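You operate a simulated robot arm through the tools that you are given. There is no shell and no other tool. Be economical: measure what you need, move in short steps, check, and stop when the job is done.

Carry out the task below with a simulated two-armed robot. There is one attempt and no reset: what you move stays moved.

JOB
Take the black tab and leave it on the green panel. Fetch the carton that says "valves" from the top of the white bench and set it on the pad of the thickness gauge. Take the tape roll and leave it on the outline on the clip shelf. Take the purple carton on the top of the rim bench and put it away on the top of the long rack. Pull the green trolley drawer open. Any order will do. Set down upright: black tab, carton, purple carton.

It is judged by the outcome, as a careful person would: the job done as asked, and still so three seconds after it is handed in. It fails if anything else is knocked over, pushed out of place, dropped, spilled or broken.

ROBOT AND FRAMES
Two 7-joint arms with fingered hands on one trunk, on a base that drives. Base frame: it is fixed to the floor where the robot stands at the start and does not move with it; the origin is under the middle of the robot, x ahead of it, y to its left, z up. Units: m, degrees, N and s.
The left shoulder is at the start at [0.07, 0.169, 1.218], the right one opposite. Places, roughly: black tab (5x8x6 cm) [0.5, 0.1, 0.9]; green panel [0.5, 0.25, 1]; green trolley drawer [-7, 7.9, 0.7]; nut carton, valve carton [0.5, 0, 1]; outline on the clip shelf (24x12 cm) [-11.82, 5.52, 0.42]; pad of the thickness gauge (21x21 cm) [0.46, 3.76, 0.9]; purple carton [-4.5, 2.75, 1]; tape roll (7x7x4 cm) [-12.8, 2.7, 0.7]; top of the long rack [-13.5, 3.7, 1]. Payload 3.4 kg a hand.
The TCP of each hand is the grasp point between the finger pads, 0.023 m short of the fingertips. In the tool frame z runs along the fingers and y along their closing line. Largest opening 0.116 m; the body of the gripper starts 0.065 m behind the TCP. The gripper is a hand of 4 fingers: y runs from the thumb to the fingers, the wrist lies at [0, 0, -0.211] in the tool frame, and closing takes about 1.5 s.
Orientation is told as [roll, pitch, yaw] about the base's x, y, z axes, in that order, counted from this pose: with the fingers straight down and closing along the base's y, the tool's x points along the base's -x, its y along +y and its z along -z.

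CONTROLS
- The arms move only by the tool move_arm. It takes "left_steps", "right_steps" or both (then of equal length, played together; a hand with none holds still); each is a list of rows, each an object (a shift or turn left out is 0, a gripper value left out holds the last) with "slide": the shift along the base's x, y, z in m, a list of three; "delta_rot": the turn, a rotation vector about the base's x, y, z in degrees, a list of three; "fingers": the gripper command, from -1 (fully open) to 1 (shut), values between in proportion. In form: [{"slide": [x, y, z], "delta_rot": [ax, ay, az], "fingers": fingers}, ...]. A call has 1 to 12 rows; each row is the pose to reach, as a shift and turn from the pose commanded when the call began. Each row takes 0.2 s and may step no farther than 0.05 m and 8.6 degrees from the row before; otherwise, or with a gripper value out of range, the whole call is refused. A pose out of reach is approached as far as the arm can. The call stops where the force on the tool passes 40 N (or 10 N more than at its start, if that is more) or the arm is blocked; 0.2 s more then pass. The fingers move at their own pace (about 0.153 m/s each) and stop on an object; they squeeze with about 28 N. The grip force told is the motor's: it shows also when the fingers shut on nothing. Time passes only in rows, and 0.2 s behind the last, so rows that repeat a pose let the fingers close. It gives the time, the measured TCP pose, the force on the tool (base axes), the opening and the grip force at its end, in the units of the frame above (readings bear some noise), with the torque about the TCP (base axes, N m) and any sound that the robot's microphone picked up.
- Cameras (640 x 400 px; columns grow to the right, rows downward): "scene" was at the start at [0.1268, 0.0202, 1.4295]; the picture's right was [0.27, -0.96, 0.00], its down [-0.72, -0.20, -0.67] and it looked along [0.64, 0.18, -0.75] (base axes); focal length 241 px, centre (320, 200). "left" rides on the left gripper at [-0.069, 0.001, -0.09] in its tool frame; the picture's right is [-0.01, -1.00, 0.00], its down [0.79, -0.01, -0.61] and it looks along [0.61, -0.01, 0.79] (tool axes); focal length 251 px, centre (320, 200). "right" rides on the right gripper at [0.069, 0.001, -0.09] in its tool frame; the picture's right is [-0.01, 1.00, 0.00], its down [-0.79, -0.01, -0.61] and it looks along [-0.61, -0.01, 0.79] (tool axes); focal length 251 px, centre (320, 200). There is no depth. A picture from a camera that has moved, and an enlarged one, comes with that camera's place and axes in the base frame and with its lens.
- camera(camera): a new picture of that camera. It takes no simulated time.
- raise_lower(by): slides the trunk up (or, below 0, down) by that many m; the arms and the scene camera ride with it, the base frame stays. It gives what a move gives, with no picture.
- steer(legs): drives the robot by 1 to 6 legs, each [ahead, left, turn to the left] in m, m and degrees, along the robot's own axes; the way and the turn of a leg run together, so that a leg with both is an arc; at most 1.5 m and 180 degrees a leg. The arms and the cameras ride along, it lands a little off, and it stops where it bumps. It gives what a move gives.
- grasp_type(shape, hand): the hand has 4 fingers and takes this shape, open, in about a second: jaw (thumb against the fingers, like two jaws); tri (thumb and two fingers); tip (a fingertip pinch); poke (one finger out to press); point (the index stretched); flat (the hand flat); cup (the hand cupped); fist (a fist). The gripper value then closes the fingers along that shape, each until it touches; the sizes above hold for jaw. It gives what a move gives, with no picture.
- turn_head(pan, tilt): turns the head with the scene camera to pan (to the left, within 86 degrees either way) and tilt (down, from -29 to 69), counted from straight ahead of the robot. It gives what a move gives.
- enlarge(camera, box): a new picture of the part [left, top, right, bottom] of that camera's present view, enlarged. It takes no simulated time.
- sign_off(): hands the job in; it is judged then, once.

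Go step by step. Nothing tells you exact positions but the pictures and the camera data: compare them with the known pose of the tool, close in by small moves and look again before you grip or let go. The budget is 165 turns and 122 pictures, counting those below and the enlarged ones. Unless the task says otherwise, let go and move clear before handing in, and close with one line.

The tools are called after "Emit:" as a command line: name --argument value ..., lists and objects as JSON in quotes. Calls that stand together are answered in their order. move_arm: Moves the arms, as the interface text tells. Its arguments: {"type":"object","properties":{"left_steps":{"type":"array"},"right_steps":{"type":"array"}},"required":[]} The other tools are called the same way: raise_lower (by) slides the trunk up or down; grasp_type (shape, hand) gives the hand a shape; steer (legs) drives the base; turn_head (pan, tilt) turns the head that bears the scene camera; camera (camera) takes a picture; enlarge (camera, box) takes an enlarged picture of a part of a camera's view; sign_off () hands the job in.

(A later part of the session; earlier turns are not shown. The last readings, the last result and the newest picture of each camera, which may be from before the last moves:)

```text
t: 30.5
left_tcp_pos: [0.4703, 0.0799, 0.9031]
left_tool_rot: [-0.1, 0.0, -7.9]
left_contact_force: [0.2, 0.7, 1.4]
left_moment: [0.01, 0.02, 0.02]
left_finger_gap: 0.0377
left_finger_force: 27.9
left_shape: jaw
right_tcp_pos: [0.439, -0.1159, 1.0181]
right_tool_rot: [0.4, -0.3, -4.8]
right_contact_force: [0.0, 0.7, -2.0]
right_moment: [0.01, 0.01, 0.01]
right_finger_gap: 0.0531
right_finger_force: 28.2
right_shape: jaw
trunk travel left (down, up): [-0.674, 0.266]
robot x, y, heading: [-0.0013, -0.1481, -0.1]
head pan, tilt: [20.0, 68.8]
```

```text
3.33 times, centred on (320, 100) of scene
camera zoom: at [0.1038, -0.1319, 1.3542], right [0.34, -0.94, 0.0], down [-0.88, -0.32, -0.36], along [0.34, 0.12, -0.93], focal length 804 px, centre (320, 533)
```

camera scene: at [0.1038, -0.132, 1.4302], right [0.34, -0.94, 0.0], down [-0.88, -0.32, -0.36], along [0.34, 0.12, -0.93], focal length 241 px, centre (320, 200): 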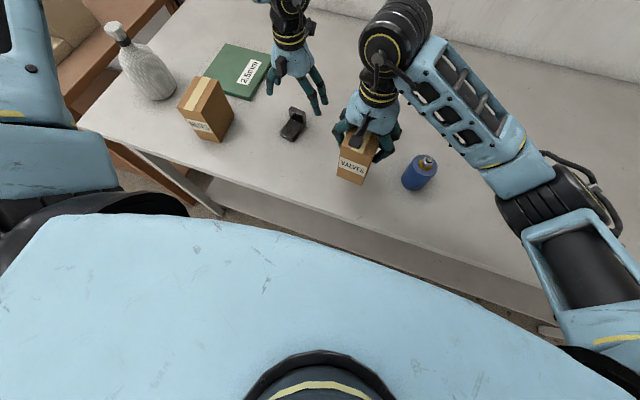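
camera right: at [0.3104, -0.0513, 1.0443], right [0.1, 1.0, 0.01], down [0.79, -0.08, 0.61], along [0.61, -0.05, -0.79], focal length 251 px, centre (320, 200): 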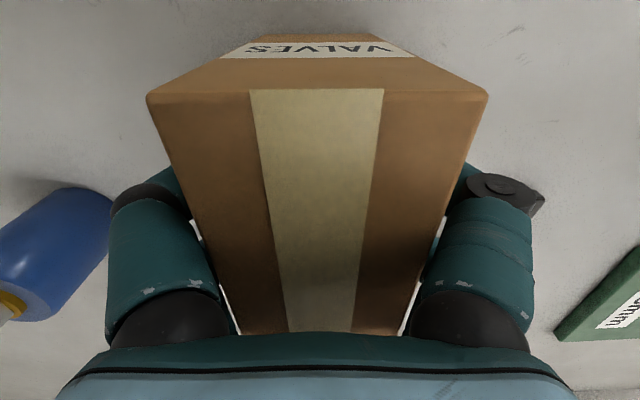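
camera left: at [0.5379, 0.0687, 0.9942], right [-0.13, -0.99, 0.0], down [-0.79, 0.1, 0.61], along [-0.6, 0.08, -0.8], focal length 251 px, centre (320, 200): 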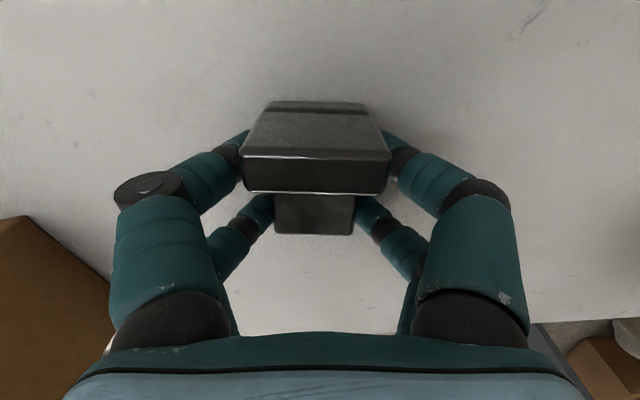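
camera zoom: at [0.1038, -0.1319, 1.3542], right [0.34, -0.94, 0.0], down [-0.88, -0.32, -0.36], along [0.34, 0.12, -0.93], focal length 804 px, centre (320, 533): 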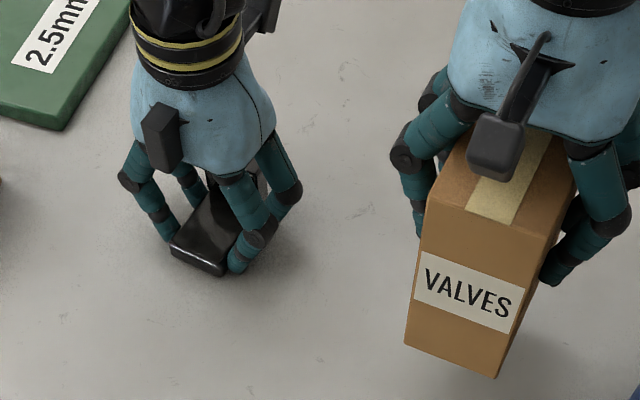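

Both finger pairs hold the tab. I'll lift it and extend forward, then drive left to the panel, passing behind the nut carton.

Emit:
move_arm --left_steps '[{"slide": [0, 0, 0.03]}, {"slide": [0, 0, 0.06]}, {"slide": [0.02, 0, 0.09]}, {"slide": [0.045, 0, 0.11]}, {"slide": [0.07, 0, 0.12]}, {"slide": [0.095, 0, 0.12]}, {"slide": [0.12, 0, 0.12]}]'

Emit:
camera --camera "left"

Emit:
camera --camera "scene"

```text
t: 32.1
left_tcp_pos: [0.5737, 0.0825, 1.0247]
left_tool_rot: [-0.1, -0.1, -8.0]
left_contact_force: [-0.2, 1.0, -1.4]
left_moment: [0.02, 0.03, 0.05]
left_finger_gap: 0.0372
left_finger_force: 28.0
left_shape: jaw
left hand out of reach, approached as far as the arm can: row 7
right_tcp_pos: [0.4383, -0.1155, 1.0179]
right_tool_rot: [0.3, -0.3, -4.8]
right_contact_force: [-0.3, -0.1, -2.2]
right_moment: [0.01, 0.0, 0.02]
right_finger_gap: 0.0534
right_finger_force: 28.1
right_shape: jaw
trunk travel left (down, up): [-0.674, 0.266]
robot x, y, heading: [0.0025, -0.1494, 0.2]
head pan, tilt: [20.0, 68.8]
```

```text
91 pictures are left
camera left: at [0.6416, 0.073, 1.114], right [-0.13, -0.99, 0.0], down [-0.79, 0.1, 0.61], along [-0.6, 0.08, -0.8], focal length 251 px, centre (320, 200)
```

left: 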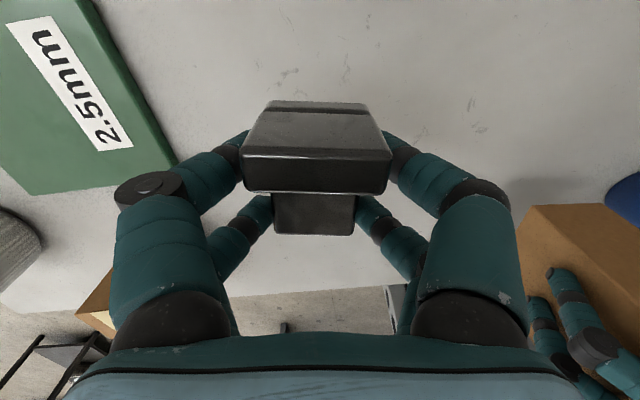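

```text
90 pictures are left
camera scene: at [0.104, -0.1315, 1.3542], right [0.34, -0.94, 0.0], down [-0.88, -0.32, -0.36], along [0.34, 0.12, -0.93], focal length 241 px, centre (320, 200)
```

scene: 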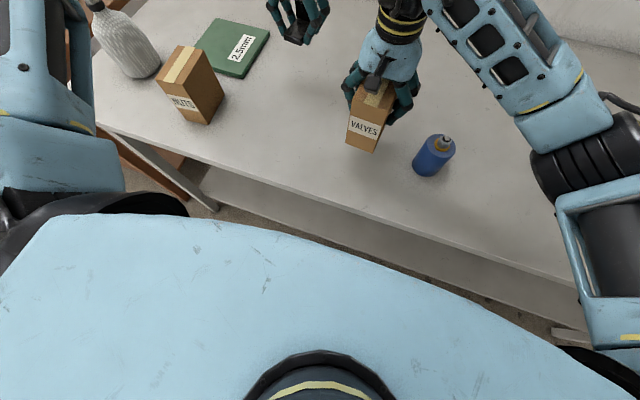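

I'll drive left about 22 cm to bring the tab over the panel.

Emit:
steer --legs '[[0.015, 0.225, 0]]'

Emit:
camera --camera "left"

Emit:
camera --camera "scene"

```text
t: 33.9
left_tcp_pos: [0.5888, 0.308, 1.0242]
left_tool_rot: [-0.1, -0.1, -8.0]
left_contact_force: [-0.4, -0.5, -1.0]
left_moment: [-0.01, -0.03, -0.04]
left_finger_gap: 0.0376
left_finger_force: 27.9
left_shape: jaw
right_tcp_pos: [0.454, 0.1092, 1.0167]
right_tool_rot: [0.4, -0.3, -4.9]
right_contact_force: [-0.7, -0.1, -2.3]
right_moment: [-0.02, 0.01, 0.01]
right_finger_gap: 0.0534
right_finger_force: 28.0
right_shape: jaw
trunk travel left (down, up): [-0.674, 0.266]
robot x, y, heading: [0.0147, 0.0766, -0.1]
head pan, tilt: [20.0, 68.8]
```

```text
89 pictures are left
camera left: at [0.6572, 0.2977, 1.1141], right [-0.13, -0.99, 0.0], down [-0.79, 0.11, 0.61], along [-0.6, 0.08, -0.8], focal length 251 px, centre (320, 200)
```

left: 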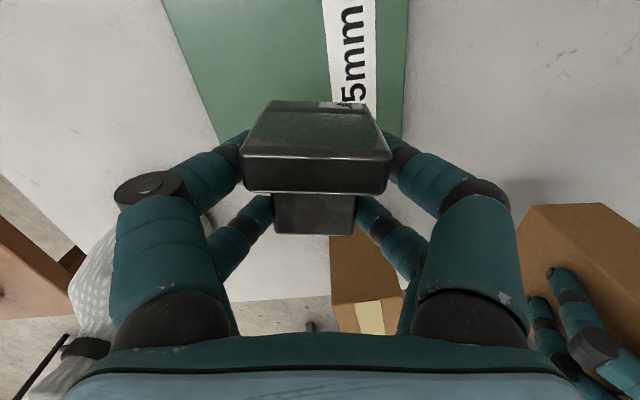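

```text
88 pictures are left
camera scene: at [0.1195, 0.0941, 1.3542], right [0.34, -0.94, 0.0], down [-0.88, -0.32, -0.36], along [0.34, 0.12, -0.93], focal length 241 px, centre (320, 200)
```

scene: 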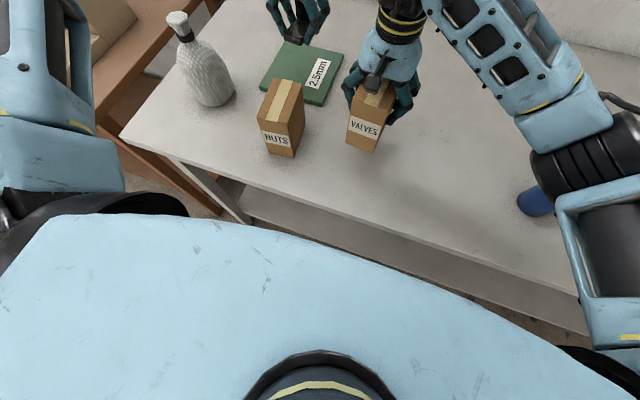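

The tab is above the panel with margin on all sides. I'll lower it in stages.

Emit:
move_arm --left_steps '[{"slide": [0, 0, -0.02]}, {"slide": [0, 0, -0.04]}, {"slide": [0, 0, -0.06]}]' --right_steps '[{"slide": [0, 0, 0.03]}, {"slide": [0, 0, 0.06]}, {"slide": [0, 0, 0.09]}]'

```text
t: 34.7
left_tcp_pos: [0.5817, 0.3122, 0.9664]
left_tool_rot: [-0.2, -0.2, -8.1]
left_contact_force: [0.7, 0.4, -2.2]
left_moment: [0.03, 0.01, 0.01]
left_finger_gap: 0.0374
left_finger_force: 28.6
left_shape: jaw
left hand out of reach, approached as far as the arm can: row 2, 3
right_tcp_pos: [0.4542, 0.1111, 1.1064]
right_tool_rot: [0.4, -0.2, -5.0]
right_contact_force: [-0.1, -0.2, -2.1]
right_moment: [0.0, -0.01, 0.0]
right_finger_gap: 0.0533
right_finger_force: 28.2
right_shape: jaw
trunk travel left (down, up): [-0.674, 0.266]
robot x, y, heading: [0.015, 0.0753, -0.0]
head pan, tilt: [20.0, 68.8]
```

Emit:
raise_lower --by -0.045

Emit:
camera --camera "left"

Emit:
enlarge --camera "scene" --box '[220, 0, 380, 120]'

```text
t: 35.5
left_tcp_pos: [0.5811, 0.312, 0.9217]
left_tool_rot: [-0.2, -0.2, -8.1]
left_contact_force: [-0.7, -0.9, -1.2]
left_moment: [0.01, 0.01, 0.0]
left_finger_gap: 0.037
left_finger_force: 28.3
left_shape: jaw
right_tcp_pos: [0.4557, 0.1107, 1.0625]
right_tool_rot: [0.4, -0.3, -4.9]
right_contact_force: [0.3, -0.7, -1.7]
right_moment: [-0.01, -0.04, 0.03]
right_finger_gap: 0.0531
right_finger_force: 27.8
right_shape: jaw
trunk travel left (down, up): [-0.629, 0.311]
robot x, y, heading: [0.0136, 0.0742, -0.0]
head pan, tilt: [20.0, 68.8]
```

```text
87 pictures are left
camera left: at [0.6497, 0.3021, 1.0116], right [-0.13, -0.99, 0.0], down [-0.79, 0.11, 0.6], along [-0.6, 0.08, -0.8], focal length 251 px, centre (320, 200)
```

left: 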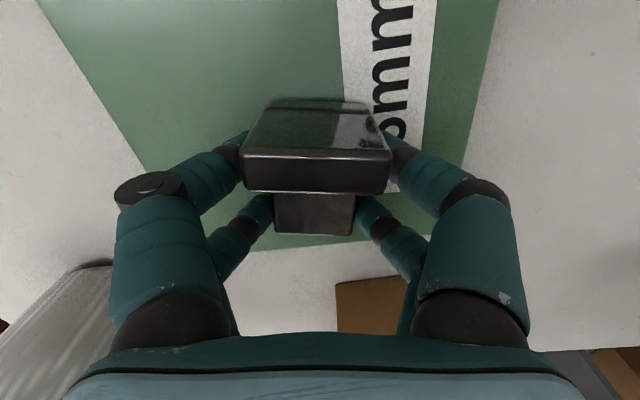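

```text
3.33 times, centred on (300, 60) of scene
camera zoom: at [0.1192, 0.0946, 1.3092], right [0.34, -0.94, 0.0], down [-0.88, -0.32, -0.36], along [0.34, 0.12, -0.93], focal length 804 px, centre (387, 667)
```

zoom: 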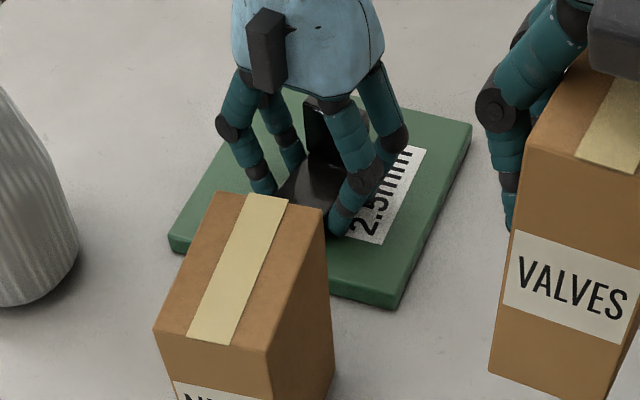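

The tab is well inside the panel with a few mm to go. I'll lower gently until it touches.

Emit:
move_arm --left_steps '[{"slide": [0, 0, -0.003]}, {"slide": [0, 0, -0.006]}, {"slide": [0, 0, -0.009]}, {"slide": [0, 0, -0.012]}]'

```text
t: 36.5
left_tcp_pos: [0.5798, 0.3117, 0.9193]
left_tool_rot: [-0.4, -1.2, -8.1]
left_contact_force: [-3.7, -1.0, 20.1]
left_moment: [0.22, 0.47, 0.1]
left_finger_gap: 0.0376
left_finger_force: 28.1
left_shape: jaw
right_tcp_pos: [0.4515, 0.1092, 1.0639]
right_tool_rot: [0.5, -0.6, -4.8]
right_contact_force: [-0.2, -0.3, -2.8]
right_moment: [0.0, -0.06, 0.0]
right_finger_gap: 0.0529
right_finger_force: 28.7
right_shape: jaw
trunk travel left (down, up): [-0.629, 0.311]
robot x, y, heading: [0.0143, 0.0766, 0.0]
head pan, tilt: [20.0, 68.8]
stopped in row 4 (left hand): the force on the tool passed its limit (the readings are from after the stop); the commanded pose is now the measured one
```

Contact. I'll open and rise straight up.

Emit:
move_arm --left_steps '[{"slide": [0, 0, 0.001]}, {"slide": [0, 0, 0.001], "fingers": -1}, {"slide": [0, 0, 0.001]}, {"slide": [0, 0, 0.001]}, {"slide": [0, 0, 0.001]}, {"slide": [0, 0, 0.001]}, {"slide": [0, 0, 0.03]}, {"slide": [0, 0, 0.06]}, {"slide": [0, 0, 0.1]}, {"slide": [0, 0, 0.14]}]'

Emit:
camera --camera "left"

Emit:
camera --camera "scene"

```text
t: 38.7
left_tcp_pos: [0.5815, 0.3119, 1.0564]
left_tool_rot: [-0.3, -0.9, -8.0]
left_contact_force: [-0.7, 0.2, -0.1]
left_moment: [0.01, -0.02, -0.03]
left_finger_gap: 0.1163
left_finger_force: 0.0
left_shape: jaw
right_tcp_pos: [0.455, 0.1101, 1.0627]
right_tool_rot: [0.4, -0.2, -4.8]
right_contact_force: [-0.7, 0.0, -2.0]
right_moment: [-0.02, -0.01, 0.0]
right_finger_gap: 0.0531
right_finger_force: 27.8
right_shape: jaw
trunk travel left (down, up): [-0.629, 0.311]
robot x, y, heading: [0.0179, 0.0778, -0.0]
head pan, tilt: [20.0, 68.8]
```

```text
85 pictures are left
camera left: at [0.6487, 0.3033, 1.1478], right [-0.13, -0.99, 0.0], down [-0.8, 0.11, 0.59], along [-0.59, 0.07, -0.8], focal length 251 px, centre (320, 200)
```

left: 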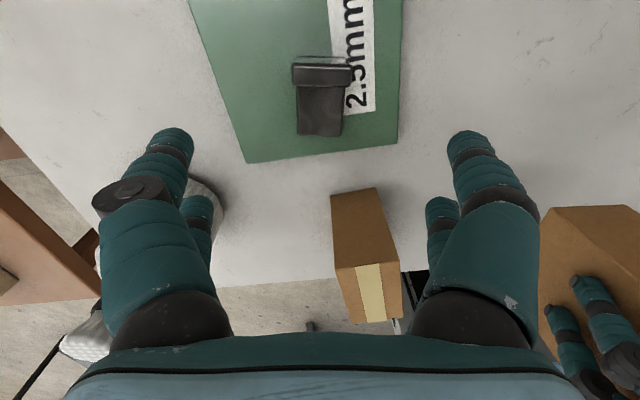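

```text
84 pictures are left
camera scene: at [0.1189, 0.0944, 1.3092], right [0.34, -0.94, 0.0], down [-0.88, -0.32, -0.36], along [0.34, 0.12, -0.93], focal length 241 px, centre (320, 200)
```

scene: 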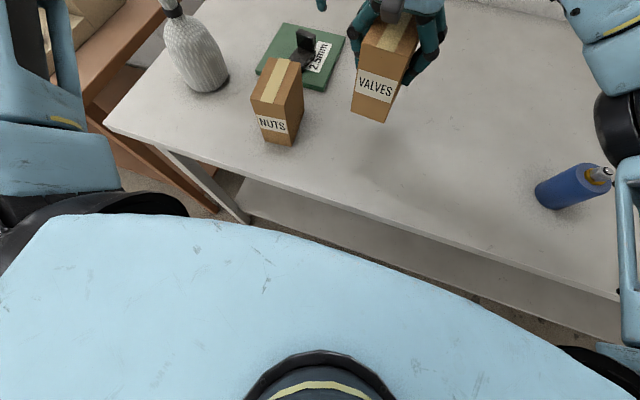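

The tab is upright on the panel. I'll raise the trunk, back away, and look along the route to the gauge.

Emit:
raise_lower --by 0.15

Emit:
steer --legs '[[-0.45, 0, 0]]'

Emit:
turn_head --pan 80 --tilt 30

Emit:
camera --camera "scene"

```text
t: 40.4
left_tcp_pos: [0.5813, 0.3143, 1.2062]
left_tool_rot: [-0.2, -0.8, -8.0]
left_contact_force: [0.0, -0.7, 0.0]
left_moment: [0.0, 0.01, 0.03]
left_finger_gap: 0.116
left_finger_force: 0.1
left_shape: jaw
right_tcp_pos: [0.4548, 0.1101, 1.2117]
right_tool_rot: [0.4, -0.3, -4.9]
right_contact_force: [-0.5, 0.4, -1.9]
right_moment: [-0.01, 0.01, 0.0]
right_finger_gap: 0.0531
right_finger_force: 27.3
right_shape: jaw
trunk travel left (down, up): [-0.779, 0.161]
robot x, y, heading: [0.0169, 0.0788, -0.2]
head pan, tilt: [20.0, 68.8]
```

```text
t: 43.1
left_tcp_pos: [0.1353, 0.3142, 1.2056]
left_tool_rot: [-0.4, -0.7, -8.2]
left_contact_force: [-0.1, -0.1, -0.1]
left_moment: [-0.02, 0.02, -0.02]
left_finger_gap: 0.1159
left_finger_force: 0.1
left_shape: jaw
right_tcp_pos: [0.0069, 0.1115, 1.2102]
right_tool_rot: [0.5, -0.2, -5.1]
right_contact_force: [0.6, 0.0, -1.3]
right_moment: [0.01, -0.04, 0.01]
right_finger_gap: 0.0532
right_finger_force: 27.9
right_shape: jaw
trunk travel left (down, up): [-0.779, 0.161]
robot x, y, heading: [-0.4321, 0.0795, -0.2]
head pan, tilt: [20.0, 68.8]
```

```text
t: 44.4
left_tcp_pos: [0.1328, 0.3133, 1.206]
left_tool_rot: [-0.3, -0.9, -8.2]
left_contact_force: [0.3, -0.2, 0.1]
left_moment: [0.0, 0.01, 0.02]
left_finger_gap: 0.1159
left_finger_force: 0.2
left_shape: jaw
right_tcp_pos: [0.0048, 0.1126, 1.2125]
right_tool_rot: [0.4, -0.2, -5.0]
right_contact_force: [0.6, -0.7, -1.7]
right_moment: [0.0, -0.03, -0.02]
right_finger_gap: 0.0531
right_finger_force: 28.4
right_shape: jaw
trunk travel left (down, up): [-0.779, 0.161]
robot x, y, heading: [-0.4335, 0.0754, -0.4]
head pan, tilt: [80.0, 30.0]
```

```text
83 pictures are left
camera scene: at [-0.3662, 0.1659, 1.5106], right [0.98, -0.18, 0.0], down [-0.09, -0.49, -0.87], along [0.15, 0.85, -0.5], focal length 241 px, centre (320, 200)
```

scene: 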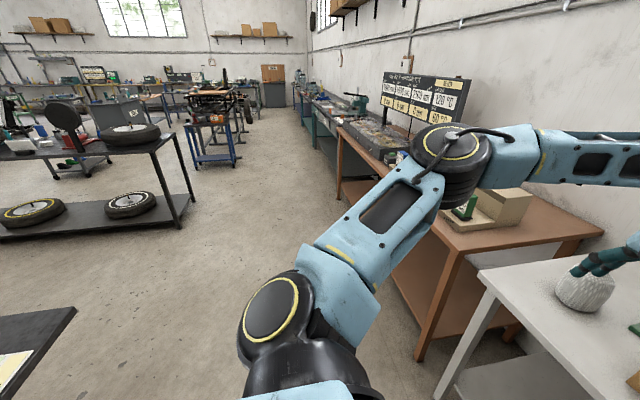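

The corridor along the benches is clear. I'll drive left most of the way and look for the gauge.

Emit:
steer --legs '[[-0.05, 1.4, 0], [0, 1.3, 0.4]]'

Emit:
turn_head --pan 50 --tilt 30

Emit:
camera --camera "scene"

```text
t: 57.6
left_tcp_pos: [0.0938, 3.0157, 1.2054]
left_tool_rot: [-0.2, -0.9, -8.7]
left_contact_force: [-0.3, 0.0, 0.3]
left_moment: [0.03, 0.0, 0.03]
left_finger_gap: 0.1161
left_finger_force: 0.0
left_shape: jaw
right_tcp_pos: [-0.0339, 2.8148, 1.2117]
right_tool_rot: [0.3, -0.3, -5.4]
right_contact_force: [0.5, -0.4, -1.0]
right_moment: [-0.02, 0.0, 0.0]
right_finger_gap: 0.0531
right_finger_force: 28.3
right_shape: jaw
trunk travel left (down, up): [-0.779, 0.161]
robot x, y, heading: [-0.4775, 2.7852, -0.7]
head pan, tilt: [80.0, 30.0]
```

```text
t: 58.5
left_tcp_pos: [0.0932, 3.0159, 1.2058]
left_tool_rot: [-0.3, -0.9, -8.6]
left_contact_force: [-0.2, 0.3, -0.5]
left_moment: [-0.01, -0.02, 0.0]
left_finger_gap: 0.116
left_finger_force: 0.0
left_shape: jaw
right_tcp_pos: [-0.034, 2.8152, 1.212]
right_tool_rot: [0.4, -0.3, -5.3]
right_contact_force: [0.1, 0.6, -2.2]
right_moment: [0.0, -0.05, -0.01]
right_finger_gap: 0.0533
right_finger_force: 28.0
right_shape: jaw
trunk travel left (down, up): [-0.779, 0.161]
robot x, y, heading: [-0.4743, 2.7906, -0.7]
head pan, tilt: [50.0, 30.0]
```

```text
82 pictures are left
camera scene: at [-0.3639, 2.8521, 1.5107], right [0.76, -0.65, 0.0], down [-0.33, -0.38, -0.87], along [0.56, 0.66, -0.5], focal length 241 px, centre (320, 200)
```

scene: 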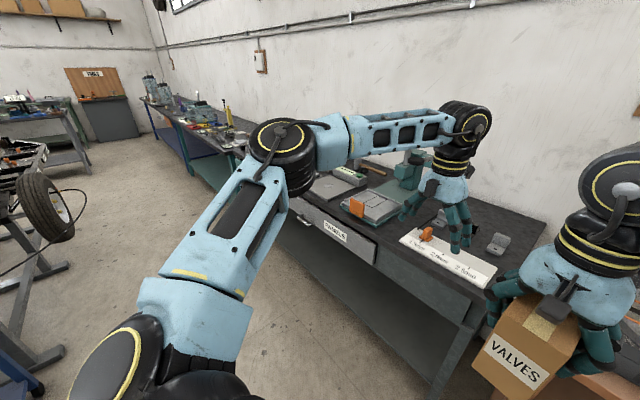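

I'll continue to the gauge position.

Emit:
steer --legs '[[0, 1.1, 0.7]]'

Emit:
turn_head --pan 0 --tilt 35

Emit:
camera --camera "scene"

Emit:
camera --camera "right"

```text
t: 64.2
left_tcp_pos: [0.0945, 4.1232, 1.2063]
left_tool_rot: [-0.2, -0.9, -7.6]
left_contact_force: [-0.2, 0.4, 0.0]
left_moment: [-0.01, -0.01, -0.02]
left_finger_gap: 0.1159
left_finger_force: 0.0
left_shape: jaw
right_tcp_pos: [-0.0319, 3.9194, 1.2113]
right_tool_rot: [0.4, -0.4, -4.5]
right_contact_force: [0.4, -0.6, -1.4]
right_moment: [0.0, -0.03, -0.01]
right_finger_gap: 0.0534
right_finger_force: 28.4
right_shape: jaw
trunk travel left (down, up): [-0.779, 0.161]
robot x, y, heading: [-0.4732, 3.8853, 0.0]
head pan, tilt: [50.0, 30.0]
```

```text
t: 65.3
left_tcp_pos: [0.0951, 4.1245, 1.2068]
left_tool_rot: [-0.2, -1.0, -7.7]
left_contact_force: [-0.5, 0.1, 0.5]
left_moment: [-0.02, 0.0, -0.02]
left_finger_gap: 0.1162
left_finger_force: 0.0
left_shape: jaw
right_tcp_pos: [-0.0324, 3.9211, 1.2114]
right_tool_rot: [0.5, -0.3, -4.6]
right_contact_force: [-0.2, 0.1, -2.0]
right_moment: [0.0, 0.0, -0.03]
right_finger_gap: 0.0533
right_finger_force: 28.5
right_shape: jaw
trunk travel left (down, up): [-0.779, 0.161]
robot x, y, heading: [-0.4735, 3.8834, 0.3]
head pan, tilt: [0.0, 35.0]
```

```text
81 pictures are left
camera scene: at [-0.3311, 3.8841, 1.5029], right [0.01, -1.0, 0.0], down [-0.57, 0.0, -0.82], along [0.82, 0.0, -0.57], focal length 241 px, centre (320, 200)
```

scene: 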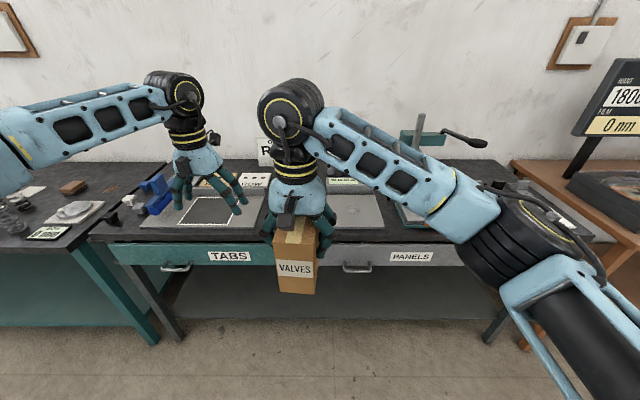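

```text
80 pictures are left
camera right: at [-0.1001, 3.9271, 1.301], right [0.09, 1.0, 0.01], down [0.79, -0.07, 0.61], along [0.61, -0.05, -0.79], focal length 251 px, centre (320, 200)
```

right: 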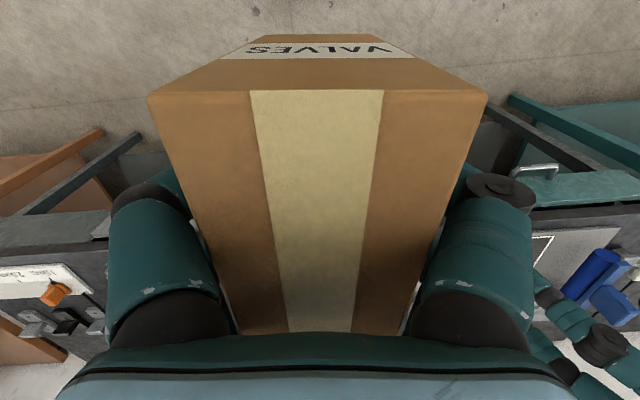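

The gauge area is hidden behind the right arm. I'll spread both hands outward for a clear view.

Emit:
move_arm --left_steps '[{"slide": [0, 0.04, 0]}, {"slide": [0, 0.08, 0]}, {"slide": [0, 0.12, 0]}]' --right_steps '[{"slide": [0, -0.05, 0]}, {"slide": [0, -0.1, 0]}, {"slide": [0, -0.15, 0]}]'

Emit:
enlarge --camera "scene" --box '[120, 90, 520, 340]'

```text
t: 66.1
left_tcp_pos: [0.0946, 4.246, 1.2068]
left_tool_rot: [-0.3, -0.9, -7.6]
left_contact_force: [-0.2, -0.8, 0.4]
left_moment: [0.02, 0.02, 0.01]
left_finger_gap: 0.1159
left_finger_force: 0.0
left_shape: jaw
right_tcp_pos: [-0.0322, 3.7693, 1.2105]
right_tool_rot: [0.3, -0.3, -4.5]
right_contact_force: [-0.3, 0.1, -1.8]
right_moment: [0.02, 0.0, -0.02]
right_finger_gap: 0.0532
right_finger_force: 28.5
right_shape: jaw
trunk travel left (down, up): [-0.779, 0.161]
robot x, y, heading: [-0.4762, 3.8835, 0.5]
head pan, tilt: [0.0, 35.0]
```

```text
1.60 times, centred on (320, 215) of scene
camera zoom: at [-0.3316, 3.8831, 1.5029], right [0.0, -1.0, 0.0], down [-0.57, 0.0, -0.82], along [0.82, 0.0, -0.57], focal length 386 px, centre (320, 176)
```

zoom: 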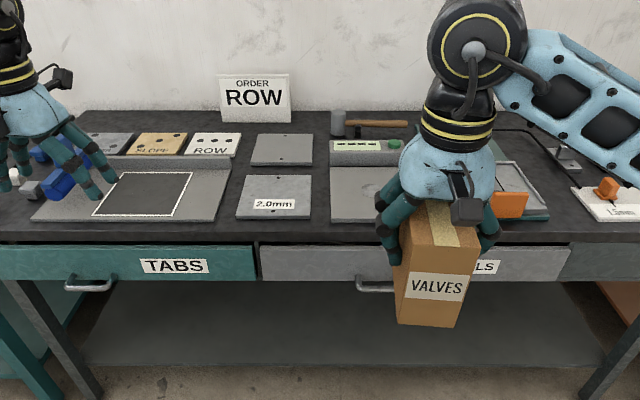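

The grey pad with the display behind it is the thickness gauge, centred near [0.47, 3.755]. A press-like stand may be to its right behind my arm. I'll shift right to see it clearly.

Emit:
steer --legs '[[0, -0.5, 0]]'

Emit:
turn_head --pan 15 --tilt 30

Emit:
camera --camera "scene"

```text
t: 69.1
left_tcp_pos: [0.0958, 3.7445, 1.2047]
left_tool_rot: [-0.3, -0.9, -7.8]
left_contact_force: [-0.2, 0.2, 0.7]
left_moment: [-0.04, 0.07, -0.04]
left_finger_gap: 0.1162
left_finger_force: 0.0
left_shape: jaw
right_tcp_pos: [-0.0296, 3.2706, 1.2118]
right_tool_rot: [0.3, -0.3, -4.6]
right_contact_force: [0.4, -1.0, -2.8]
right_moment: [-0.05, -0.01, -0.03]
right_finger_gap: 0.053
right_finger_force: 28.1
right_shape: jaw
trunk travel left (down, up): [-0.779, 0.161]
robot x, y, heading: [-0.4679, 3.3872, 0.5]
head pan, tilt: [0.0, 35.0]
```

```text
t: 69.8
left_tcp_pos: [0.0959, 3.744, 1.2059]
left_tool_rot: [-0.2, -0.9, -7.7]
left_contact_force: [-1.1, 0.2, 0.0]
left_moment: [0.01, 0.01, -0.03]
left_finger_gap: 0.1155
left_finger_force: 0.0
left_shape: jaw
right_tcp_pos: [-0.0291, 3.2686, 1.2108]
right_tool_rot: [0.5, -0.3, -4.4]
right_contact_force: [-1.1, 0.0, -1.5]
right_moment: [-0.04, 0.03, -0.02]
right_finger_gap: 0.0531
right_finger_force: 27.8
right_shape: jaw
trunk travel left (down, up): [-0.779, 0.161]
robot x, y, heading: [-0.4671, 3.3838, 0.1]
head pan, tilt: [15.0, 30.0]
```

```text
78 pictures are left
camera scene: at [-0.3297, 3.4054, 1.5106], right [0.26, -0.96, 0.0], down [-0.48, -0.13, -0.87], along [0.84, 0.23, -0.5], focal length 241 px, centre (320, 200)
```

scene: 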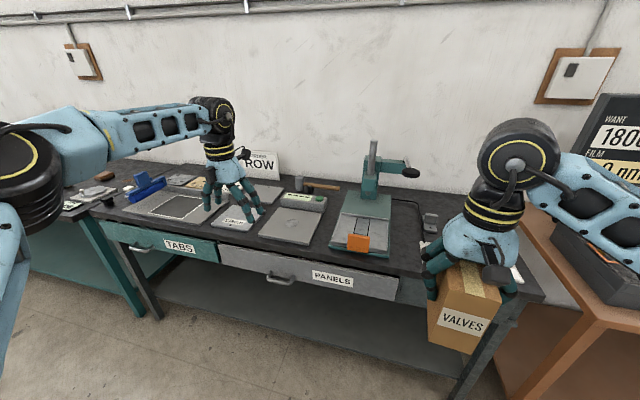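

The pad is clear, and the press column at x≈0.66, y≈3.44 will be well past my elbow. I'll go back left, then forward to the bench.

Emit:
steer --legs '[[0, 0.49, 0], [0.44, 0, 0]]'

Emit:
turn_head --pan -10 --tilt 50

Emit:
camera --camera "scene"

Emit:
camera --camera "right"

```text
t: 75.0
left_tcp_pos: [0.5295, 4.242, 1.2064]
left_tool_rot: [-0.2, -0.8, -7.6]
left_contact_force: [-1.0, 0.2, 0.2]
left_moment: [-0.03, 0.01, 0.01]
left_finger_gap: 0.1162
left_finger_force: 0.1
left_shape: jaw
right_tcp_pos: [0.4045, 3.7673, 1.2111]
right_tool_rot: [0.4, -0.5, -4.4]
right_contact_force: [-0.2, 0.6, -2.5]
right_moment: [0.0, -0.01, 0.0]
right_finger_gap: 0.053
right_finger_force: 27.8
right_shape: jaw
trunk travel left (down, up): [-0.779, 0.161]
robot x, y, heading: [-0.0309, 3.8787, 0.5]
head pan, tilt: [15.0, 30.0]
```

```text
t: 75.9
left_tcp_pos: [0.532, 4.2417, 1.2053]
left_tool_rot: [-0.2, -0.8, -7.5]
left_contact_force: [1.3, -0.1, 0.2]
left_moment: [-0.03, -0.02, 0.0]
left_finger_gap: 0.1161
left_finger_force: 0.1
left_shape: jaw
right_tcp_pos: [0.4065, 3.7677, 1.2102]
right_tool_rot: [0.5, -0.3, -4.3]
right_contact_force: [0.2, -0.6, -2.5]
right_moment: [0.0, 0.01, 0.0]
right_finger_gap: 0.0533
right_finger_force: 28.5
right_shape: jaw
trunk travel left (down, up): [-0.779, 0.161]
robot x, y, heading: [-0.0314, 3.878, 0.5]
head pan, tilt: [-10.0, 50.0]
```

```text
77 pictures are left
camera scene: at [0.0951, 3.866, 1.4811], right [-0.17, -0.99, 0.0], down [-0.76, 0.13, -0.64], along [0.63, -0.11, -0.77], focal length 241 px, centre (320, 200)
```

scene: 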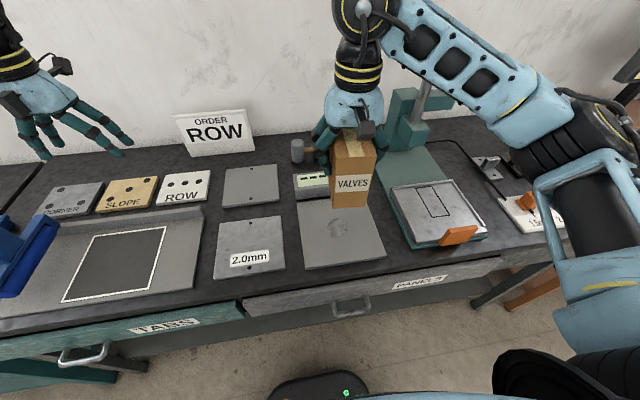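

```text
76 pictures are left
camera right: at [0.3386, 3.773, 1.3007], right [0.08, 1.0, 0.01], down [0.79, -0.07, 0.61], along [0.61, -0.05, -0.79], focal length 251 px, centre (320, 200)
```

right: 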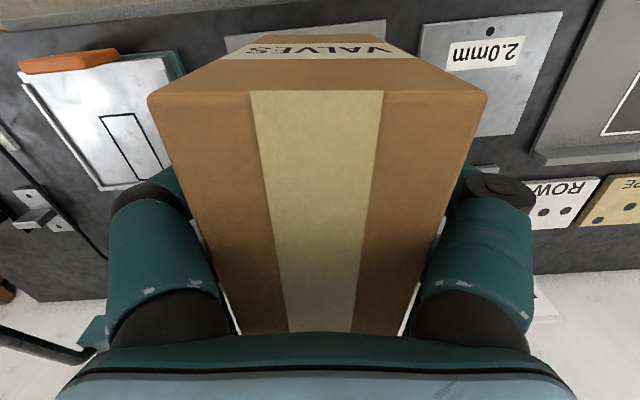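

The pad is centred at [0.464, 3.752] with its top at about 0.895. I'll move the carton over it and lower part way.

Emit:
move_arm --right_steps '[{"slide": [0.015, -0.004, 0]}, {"slide": [0.03, -0.008, 0]}, {"slide": [0.045, -0.012, 0]}, {"slide": [0.058, -0.015, -0.02]}, {"slide": [0.058, -0.015, -0.06]}, {"slide": [0.058, -0.015, -0.1]}]'

Emit:
raise_lower --by -0.09

Emit:
camera --camera "scene"

```text
t: 77.3
left_tcp_pos: [0.531, 4.2428, 1.2046]
left_tool_rot: [-0.2, -0.8, -7.6]
left_contact_force: [-0.5, -0.1, 0.1]
left_moment: [0.0, 0.01, 0.01]
left_finger_gap: 0.1159
left_finger_force: 0.1
left_shape: jaw
right_tcp_pos: [0.464, 3.7515, 1.1093]
right_tool_rot: [0.4, -0.4, -4.4]
right_contact_force: [-0.9, 0.0, -2.0]
right_moment: [-0.02, -0.03, 0.01]
right_finger_gap: 0.0531
right_finger_force: 27.8
right_shape: jaw
trunk travel left (down, up): [-0.779, 0.161]
robot x, y, heading: [-0.0347, 3.8797, 0.6]
head pan, tilt: [-10.0, 50.0]
```

```text
t: 78.6
left_tcp_pos: [0.5314, 4.242, 1.115]
left_tool_rot: [-0.3, -0.8, -7.5]
left_contact_force: [-0.3, -0.6, 0.4]
left_moment: [0.02, 0.0, 0.0]
left_finger_gap: 0.1161
left_finger_force: 0.0
left_shape: jaw
right_tcp_pos: [0.4634, 3.7525, 1.0197]
right_tool_rot: [0.4, -0.3, -4.4]
right_contact_force: [0.4, -0.2, -2.6]
right_moment: [0.0, -0.04, -0.02]
right_finger_gap: 0.0527
right_finger_force: 27.6
right_shape: jaw
trunk travel left (down, up): [-0.689, 0.251]
robot x, y, heading: [-0.0313, 3.8781, 0.3]
head pan, tilt: [-10.0, 50.0]
```

```text
75 pictures are left
camera scene: at [0.0945, 3.8659, 1.3912], right [-0.17, -0.99, 0.0], down [-0.76, 0.13, -0.64], along [0.63, -0.11, -0.77], focal length 241 px, centre (320, 200)
```

scene: 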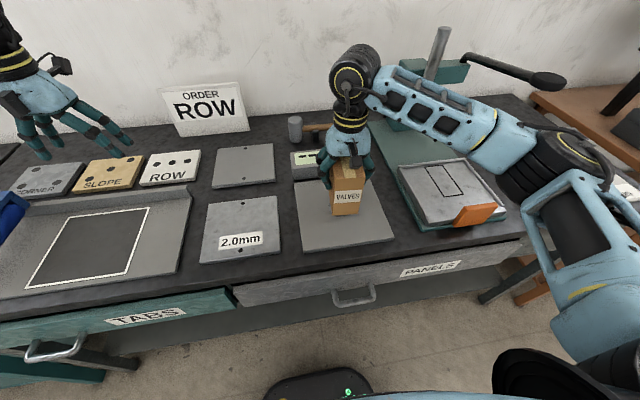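

The carton is over the pad. I'll lower gently to contact.

Emit:
move_arm --right_steps '[{"slide": [0, 0, -0.02]}, {"slide": [0, 0, -0.03]}, {"slide": [0, 0, -0.035]}, {"slide": [0, 0, -0.04]}, {"slide": [0, 0, -0.044]}, {"slide": [0, 0, -0.048]}, {"slide": [0, 0, -0.052]}, {"slide": [0, 0, -0.056]}]'

Emit:
enlarge --camera "scene" --box '[260, 100, 460, 260]'

```text
t: 80.4
left_tcp_pos: [0.5292, 4.2423, 1.1156]
left_tool_rot: [-0.3, -0.9, -7.5]
left_contact_force: [-0.7, 0.5, 0.5]
left_moment: [0.0, 0.0, 0.0]
left_finger_gap: 0.1159
left_finger_force: 0.0
left_shape: jaw
right_tcp_pos: [0.4629, 3.7513, 0.967]
right_tool_rot: [0.5, -0.6, -4.4]
right_contact_force: [5.2, -2.2, 18.2]
right_moment: [-0.17, 0.01, 0.04]
right_finger_gap: 0.0533
right_finger_force: 27.8
right_shape: jaw
trunk travel left (down, up): [-0.689, 0.251]
robot x, y, heading: [-0.032, 3.8794, 0.6]
head pan, tilt: [-10.0, 50.0]
```

```text
2.50 times, centred on (360, 180) of scene
camera zoom: at [0.0928, 3.8663, 1.3918], right [-0.17, -0.99, 0.0], down [-0.75, 0.13, -0.64], along [0.63, -0.11, -0.77], focal length 603 px, centre (220, 250)
```

zoom: 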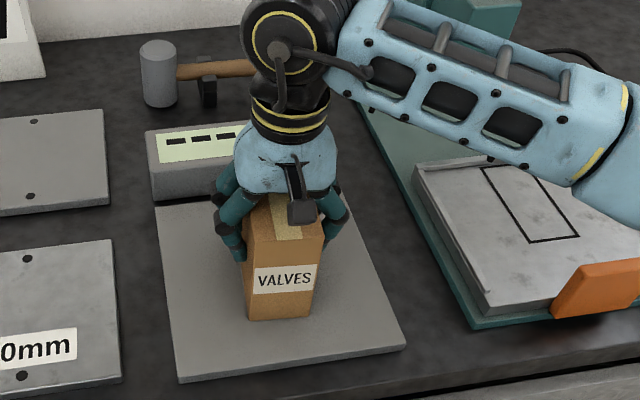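

It is resting on the pad. I'll release and rise.

Emit:
move_arm --right_steps '[{"slide": [0, 0, 0.002]}, {"slide": [0, 0, 0.002], "fingers": -1}, {"slide": [0, 0, 0.002]}, {"slide": [0, 0, 0.002]}, {"slide": [0, 0, 0.002]}, {"slide": [0, 0, 0.002]}, {"slide": [0, 0, 0.03]}, {"slide": [0, 0, 0.06]}, {"slide": [0, 0, 0.09]}]'

Emit:
raise_lower --by 0.1

Emit:
enlarge --camera "scene" --box '[240, 120, 480, 280]'

```text
t: 82.4
left_tcp_pos: [0.5296, 4.2415, 1.117]
left_tool_rot: [-0.3, -1.0, -7.4]
left_contact_force: [0.3, -0.5, 0.5]
left_moment: [-0.02, 0.03, -0.01]
left_finger_gap: 0.1161
left_finger_force: 0.1
left_shape: jaw
right_tcp_pos: [0.4644, 3.7525, 1.0557]
right_tool_rot: [0.4, -0.3, -4.4]
right_contact_force: [0.5, 0.1, 0.1]
right_moment: [-0.01, 0.0, -0.01]
right_finger_gap: 0.1157
right_finger_force: 0.1
right_shape: jaw
trunk travel left (down, up): [-0.689, 0.251]
robot x, y, heading: [-0.0336, 3.8752, 0.2]
head pan, tilt: [-10.0, 50.0]
```

```text
t: 83.7
left_tcp_pos: [0.5321, 4.2411, 1.2159]
left_tool_rot: [-0.3, -1.0, -7.5]
left_contact_force: [-0.2, -0.5, 0.2]
left_moment: [-0.05, -0.01, 0.0]
left_finger_gap: 0.116
left_finger_force: 0.0
left_shape: jaw
right_tcp_pos: [0.4635, 3.7513, 1.1551]
right_tool_rot: [0.4, -0.4, -4.3]
right_contact_force: [0.4, 0.4, -0.7]
right_moment: [-0.05, 0.0, 0.01]
right_finger_gap: 0.1157
right_finger_force: 0.1
right_shape: jaw
trunk travel left (down, up): [-0.789, 0.151]
robot x, y, heading: [-0.0326, 3.8825, 0.4]
head pan, tilt: [-10.0, 50.0]
```

```text
2.50 times, centred on (360, 200) of scene
camera zoom: at [0.0945, 3.866, 1.4911], right [-0.17, -0.99, 0.0], down [-0.76, 0.13, -0.64], along [0.63, -0.11, -0.77], focal length 603 px, centre (220, 200)
```

zoom: 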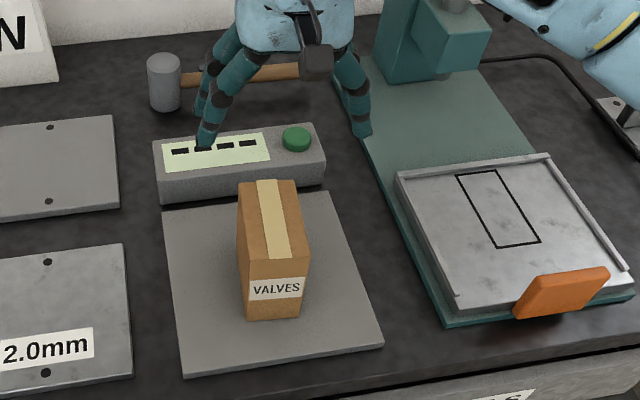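

The carton stands on the pad. Next is the purple carton near [-4.5, 2.75], so I'll back off, turn around and look at the room.

Emit:
steer --legs '[[-0.52, 0, 0], [0, 0, 90], [0, 0, 90]]'

Emit:
turn_head --pan 0 --tilt 20

Emit:
camera --camera "scene"

```text
t: 94.4
left_tcp_pos: [-1.1259, 3.5152, 1.2158]
left_tool_rot: [-0.3, -0.9, 172.1]
left_contact_force: [0.6, 0.1, -0.7]
left_moment: [0.0, 0.02, 0.0]
left_finger_gap: 0.1162
left_finger_force: 0.0
left_shape: jaw
right_tcp_pos: [-1.0557, 4.0036, 1.1548]
right_tool_rot: [0.5, -0.4, 175.4]
right_contact_force: [0.0, 0.1, 0.8]
right_moment: [-0.01, 0.01, 0.03]
right_finger_gap: 0.1155
right_finger_force: 0.2
right_shape: jaw
trunk travel left (down, up): [-0.789, 0.151]
robot x, y, heading: [-0.5608, 3.8752, -179.8]
head pan, tilt: [-10.0, 50.0]
```

```text
t: 95.3
left_tcp_pos: [-1.1259, 3.5146, 1.2167]
left_tool_rot: [-0.3, -0.9, 172.2]
left_contact_force: [-1.2, -0.2, -1.1]
left_moment: [-0.04, 0.01, 0.01]
left_finger_gap: 0.1161
left_finger_force: 0.0
left_shape: jaw
right_tcp_pos: [-1.056, 4.0041, 1.1559]
right_tool_rot: [0.3, -0.4, 175.4]
right_contact_force: [-0.1, 0.3, -0.2]
right_moment: [-0.04, -0.03, -0.02]
right_finger_gap: 0.1156
right_finger_force: 0.1
right_shape: jaw
trunk travel left (down, up): [-0.789, 0.151]
robot x, y, heading: [-0.5595, 3.8725, -179.8]
head pan, tilt: [0.0, 20.0]
```

```text
72 pictures are left
camera scene: at [-0.7026, 3.872, 1.5367], right [0.0, 1.0, 0.0], down [0.34, 0.0, -0.94], along [-0.94, 0.0, -0.34], focal length 241 px, centre (320, 200)
```

scene: 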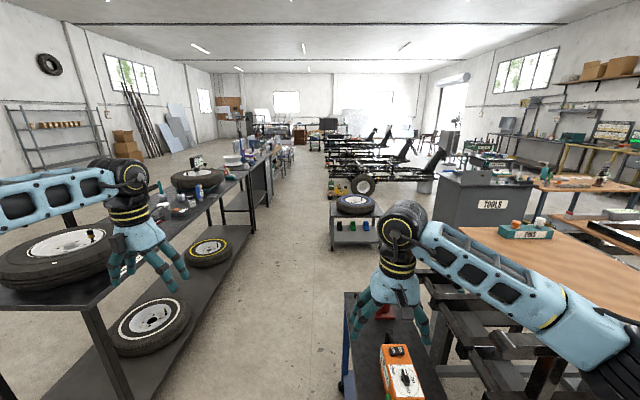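

The rim bench is the long black bench on the left, with its edge at y≈3.05. The aisle at y≈3.5 is free. I'll raise the trunk and pull the left hand in before driving down it.

Emit:
raise_lower --by 0.14

Emit:
move_arm --left_steps '[{"slide": [0.02, 0.04, 0]}, {"slide": [0.04, 0.08, 0]}, {"slide": [0.06, 0.12, 0]}, {"slide": [0.07, 0.15, 0]}]'

Emit:
steer --legs '[[0, 0.355, 0], [1.2, 0, -0.2]]'

Emit:
camera --camera "scene"

```text
t: 97.0
left_tcp_pos: [-1.1263, 3.5142, 1.3545]
left_tool_rot: [-0.3, -0.9, 172.3]
left_contact_force: [-0.6, 0.1, 0.4]
left_moment: [0.01, 0.0, -0.03]
left_finger_gap: 0.1161
left_finger_force: 0.1
left_shape: jaw
right_tcp_pos: [-1.0576, 4.0044, 1.2961]
right_tool_rot: [0.4, -0.3, 175.4]
right_contact_force: [0.5, 0.3, -0.2]
right_moment: [0.02, -0.02, 0.01]
right_finger_gap: 0.1161
right_finger_force: 0.1
right_shape: jaw
trunk travel left (down, up): [-0.929, 0.011]
robot x, y, heading: [-0.5618, 3.8749, -180.1]
head pan, tilt: [0.0, 20.0]
```

```text
t: 98.0
left_tcp_pos: [-1.0549, 3.6664, 1.3551]
left_tool_rot: [-0.2, -0.7, 172.1]
left_contact_force: [0.2, 0.4, 1.3]
left_moment: [-0.02, 0.0, -0.02]
left_finger_gap: 0.1159
left_finger_force: 0.1
left_shape: jaw
right_tcp_pos: [-1.0561, 4.0034, 1.2952]
right_tool_rot: [0.4, -0.3, 175.3]
right_contact_force: [0.3, 0.6, -0.3]
right_moment: [-0.01, 0.01, 0.0]
right_finger_gap: 0.1157
right_finger_force: 0.0
right_shape: jaw
trunk travel left (down, up): [-0.929, 0.011]
robot x, y, heading: [-0.5581, 3.8721, -179.8]
head pan, tilt: [0.0, 20.0]
```

```text
t: 106.0
left_tcp_pos: [-2.249, 3.3113, 1.3551]
left_tool_rot: [-0.3, -0.9, 172.0]
left_contact_force: [0.5, 0.6, -0.5]
left_moment: [-0.01, 0.02, 0.01]
left_finger_gap: 0.116
left_finger_force: 0.0
left_shape: jaw
right_tcp_pos: [-2.249, 3.6503, 1.2959]
right_tool_rot: [0.4, -0.4, 175.1]
right_contact_force: [-0.2, -0.8, 0.2]
right_moment: [0.02, -0.04, 0.02]
right_finger_gap: 0.1158
right_finger_force: 0.0
right_shape: jaw
trunk travel left (down, up): [-0.929, 0.011]
robot x, y, heading: [-1.7551, 3.5201, -180.1]
head pan, tilt: [0.0, 20.0]
```

```text
71 pictures are left
camera scene: at [-1.8955, 3.5172, 1.6769], right [0.0, 1.0, 0.0], down [0.34, 0.0, -0.94], along [-0.94, 0.0, -0.34], focal length 241 px, centre (320, 200)
```

scene: 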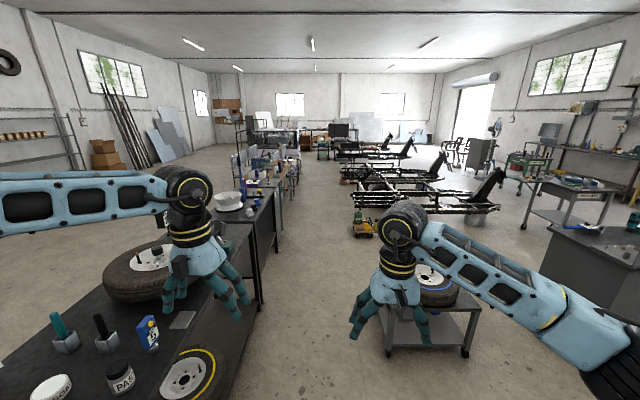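

The aisle stays clear from about y 3.0 to 4.0. I'll continue and look for the purple carton.

Emit:
steer --legs '[[1.3, 0, 0.1]]'

Emit:
turn_head --pan 35 --tilt 25

Emit:
camera --camera "scene"

```text
t: 112.5
left_tcp_pos: [-3.5468, 3.2972, 1.3556]
left_tool_rot: [-0.2, -0.8, 172.7]
left_contact_force: [-0.3, -0.3, 0.0]
left_moment: [-0.01, 0.01, -0.02]
left_finger_gap: 0.116
left_finger_force: 0.1
left_shape: jaw
right_tcp_pos: [-3.5503, 3.6359, 1.2964]
right_tool_rot: [0.4, -0.3, 175.9]
right_contact_force: [-0.3, 0.2, -0.2]
right_moment: [-0.02, 0.04, 0.05]
right_finger_gap: 0.1157
right_finger_force: 0.1
right_shape: jaw
trunk travel left (down, up): [-0.929, 0.011]
robot x, y, heading: [-3.0544, 3.5088, -179.4]
head pan, tilt: [0.0, 20.0]
```

```text
t: 113.5
left_tcp_pos: [-3.5476, 3.2972, 1.3559]
left_tool_rot: [-0.3, -0.9, 172.7]
left_contact_force: [1.0, 0.7, 0.0]
left_moment: [0.0, 0.05, 0.0]
left_finger_gap: 0.1159
left_finger_force: 0.1
left_shape: jaw
right_tcp_pos: [-3.5517, 3.6361, 1.295]
right_tool_rot: [0.4, -0.3, 175.9]
right_contact_force: [-0.1, -0.1, -0.4]
right_moment: [-0.01, 0.0, -0.01]
right_finger_gap: 0.1157
right_finger_force: 0.0
right_shape: jaw
trunk travel left (down, up): [-0.929, 0.011]
robot x, y, heading: [-3.0556, 3.5124, -179.5]
head pan, tilt: [35.0, 25.0]
```

```text
70 pictures are left
camera scene: at [-3.1784, 3.4553, 1.6687], right [-0.58, 0.81, 0.0], down [0.34, 0.25, -0.91], along [-0.74, -0.53, -0.42], focal length 241 px, centre (320, 200)
```

scene: 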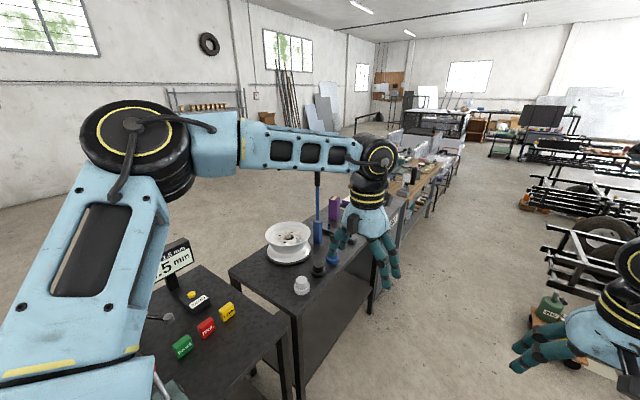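

The purple carton is near [-4.37, 2.71], with a tall rod and blue base at [-4.12, 2.77]. I'll drive past, turn to face the bench, and use the left hand, keeping clear of the rod.

Emit:
steer --legs '[[1.5, 0, -0.5], [0, 0, 90]]'

Emit:
turn_head --pan 10 --tilt 42

Emit:
camera --camera "scene"

Emit:
camera --camera "left"

```text
t: 124.7
left_tcp_pos: [-4.3179, 3.0014, 1.3545]
left_tool_rot: [-0.2, -0.8, -96.0]
left_contact_force: [-0.1, 0.3, 0.4]
left_moment: [-0.02, -0.01, 0.02]
left_finger_gap: 0.116
left_finger_force: 0.0
left_shape: jaw
right_tcp_pos: [-4.6557, 2.991, 1.2952]
right_tool_rot: [0.3, -0.3, -92.8]
right_contact_force: [0.7, 0.6, -0.4]
right_moment: [-0.01, 0.05, 0.02]
right_finger_gap: 0.1158
right_finger_force: 0.1
right_shape: jaw
trunk travel left (down, up): [-0.929, 0.011]
robot x, y, heading: [-4.5412, 3.4882, -88.0]
head pan, tilt: [35.0, 25.0]
```

```text
t: 125.6
left_tcp_pos: [-4.3168, 3.0021, 1.3556]
left_tool_rot: [-0.3, -0.9, -96.1]
left_contact_force: [-0.5, 0.2, -0.1]
left_moment: [-0.04, -0.02, 0.03]
left_finger_gap: 0.116
left_finger_force: 0.1
left_shape: jaw
right_tcp_pos: [-4.6566, 2.9903, 1.2945]
right_tool_rot: [0.3, -0.2, -92.8]
right_contact_force: [0.2, 0.2, -0.2]
right_moment: [0.01, -0.02, 0.01]
right_finger_gap: 0.1162
right_finger_force: 0.1
right_shape: jaw
trunk travel left (down, up): [-0.929, 0.011]
robot x, y, heading: [-4.5425, 3.4895, -88.0]
head pan, tilt: [10.0, 42.0]
```

```text
69 pictures are left
camera scene: at [-4.5213, 3.357, 1.6425], right [-0.98, -0.21, 0.0], down [-0.14, 0.65, -0.74], along [0.15, -0.73, -0.67], focal length 241 px, centre (320, 200)
```

scene: 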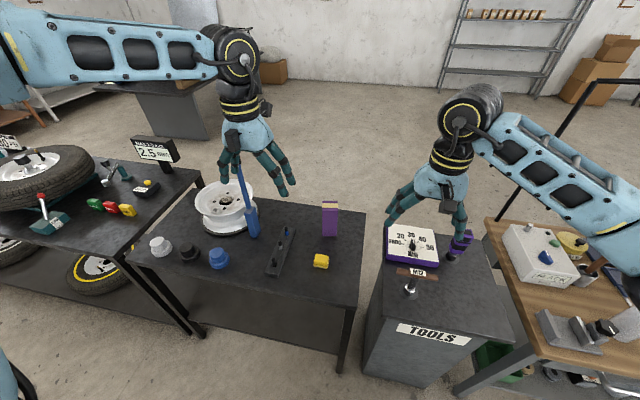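

```text
68 pictures are left
camera left: at [-4.3225, 2.9332, 1.4466], right [-1.0, 0.1, 0.0], down [0.08, 0.8, 0.59], along [0.05, 0.59, -0.8], focal length 251 px, centre (320, 200)
```

left: 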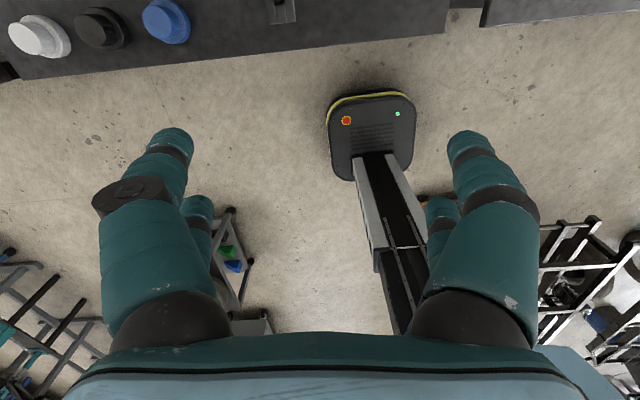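

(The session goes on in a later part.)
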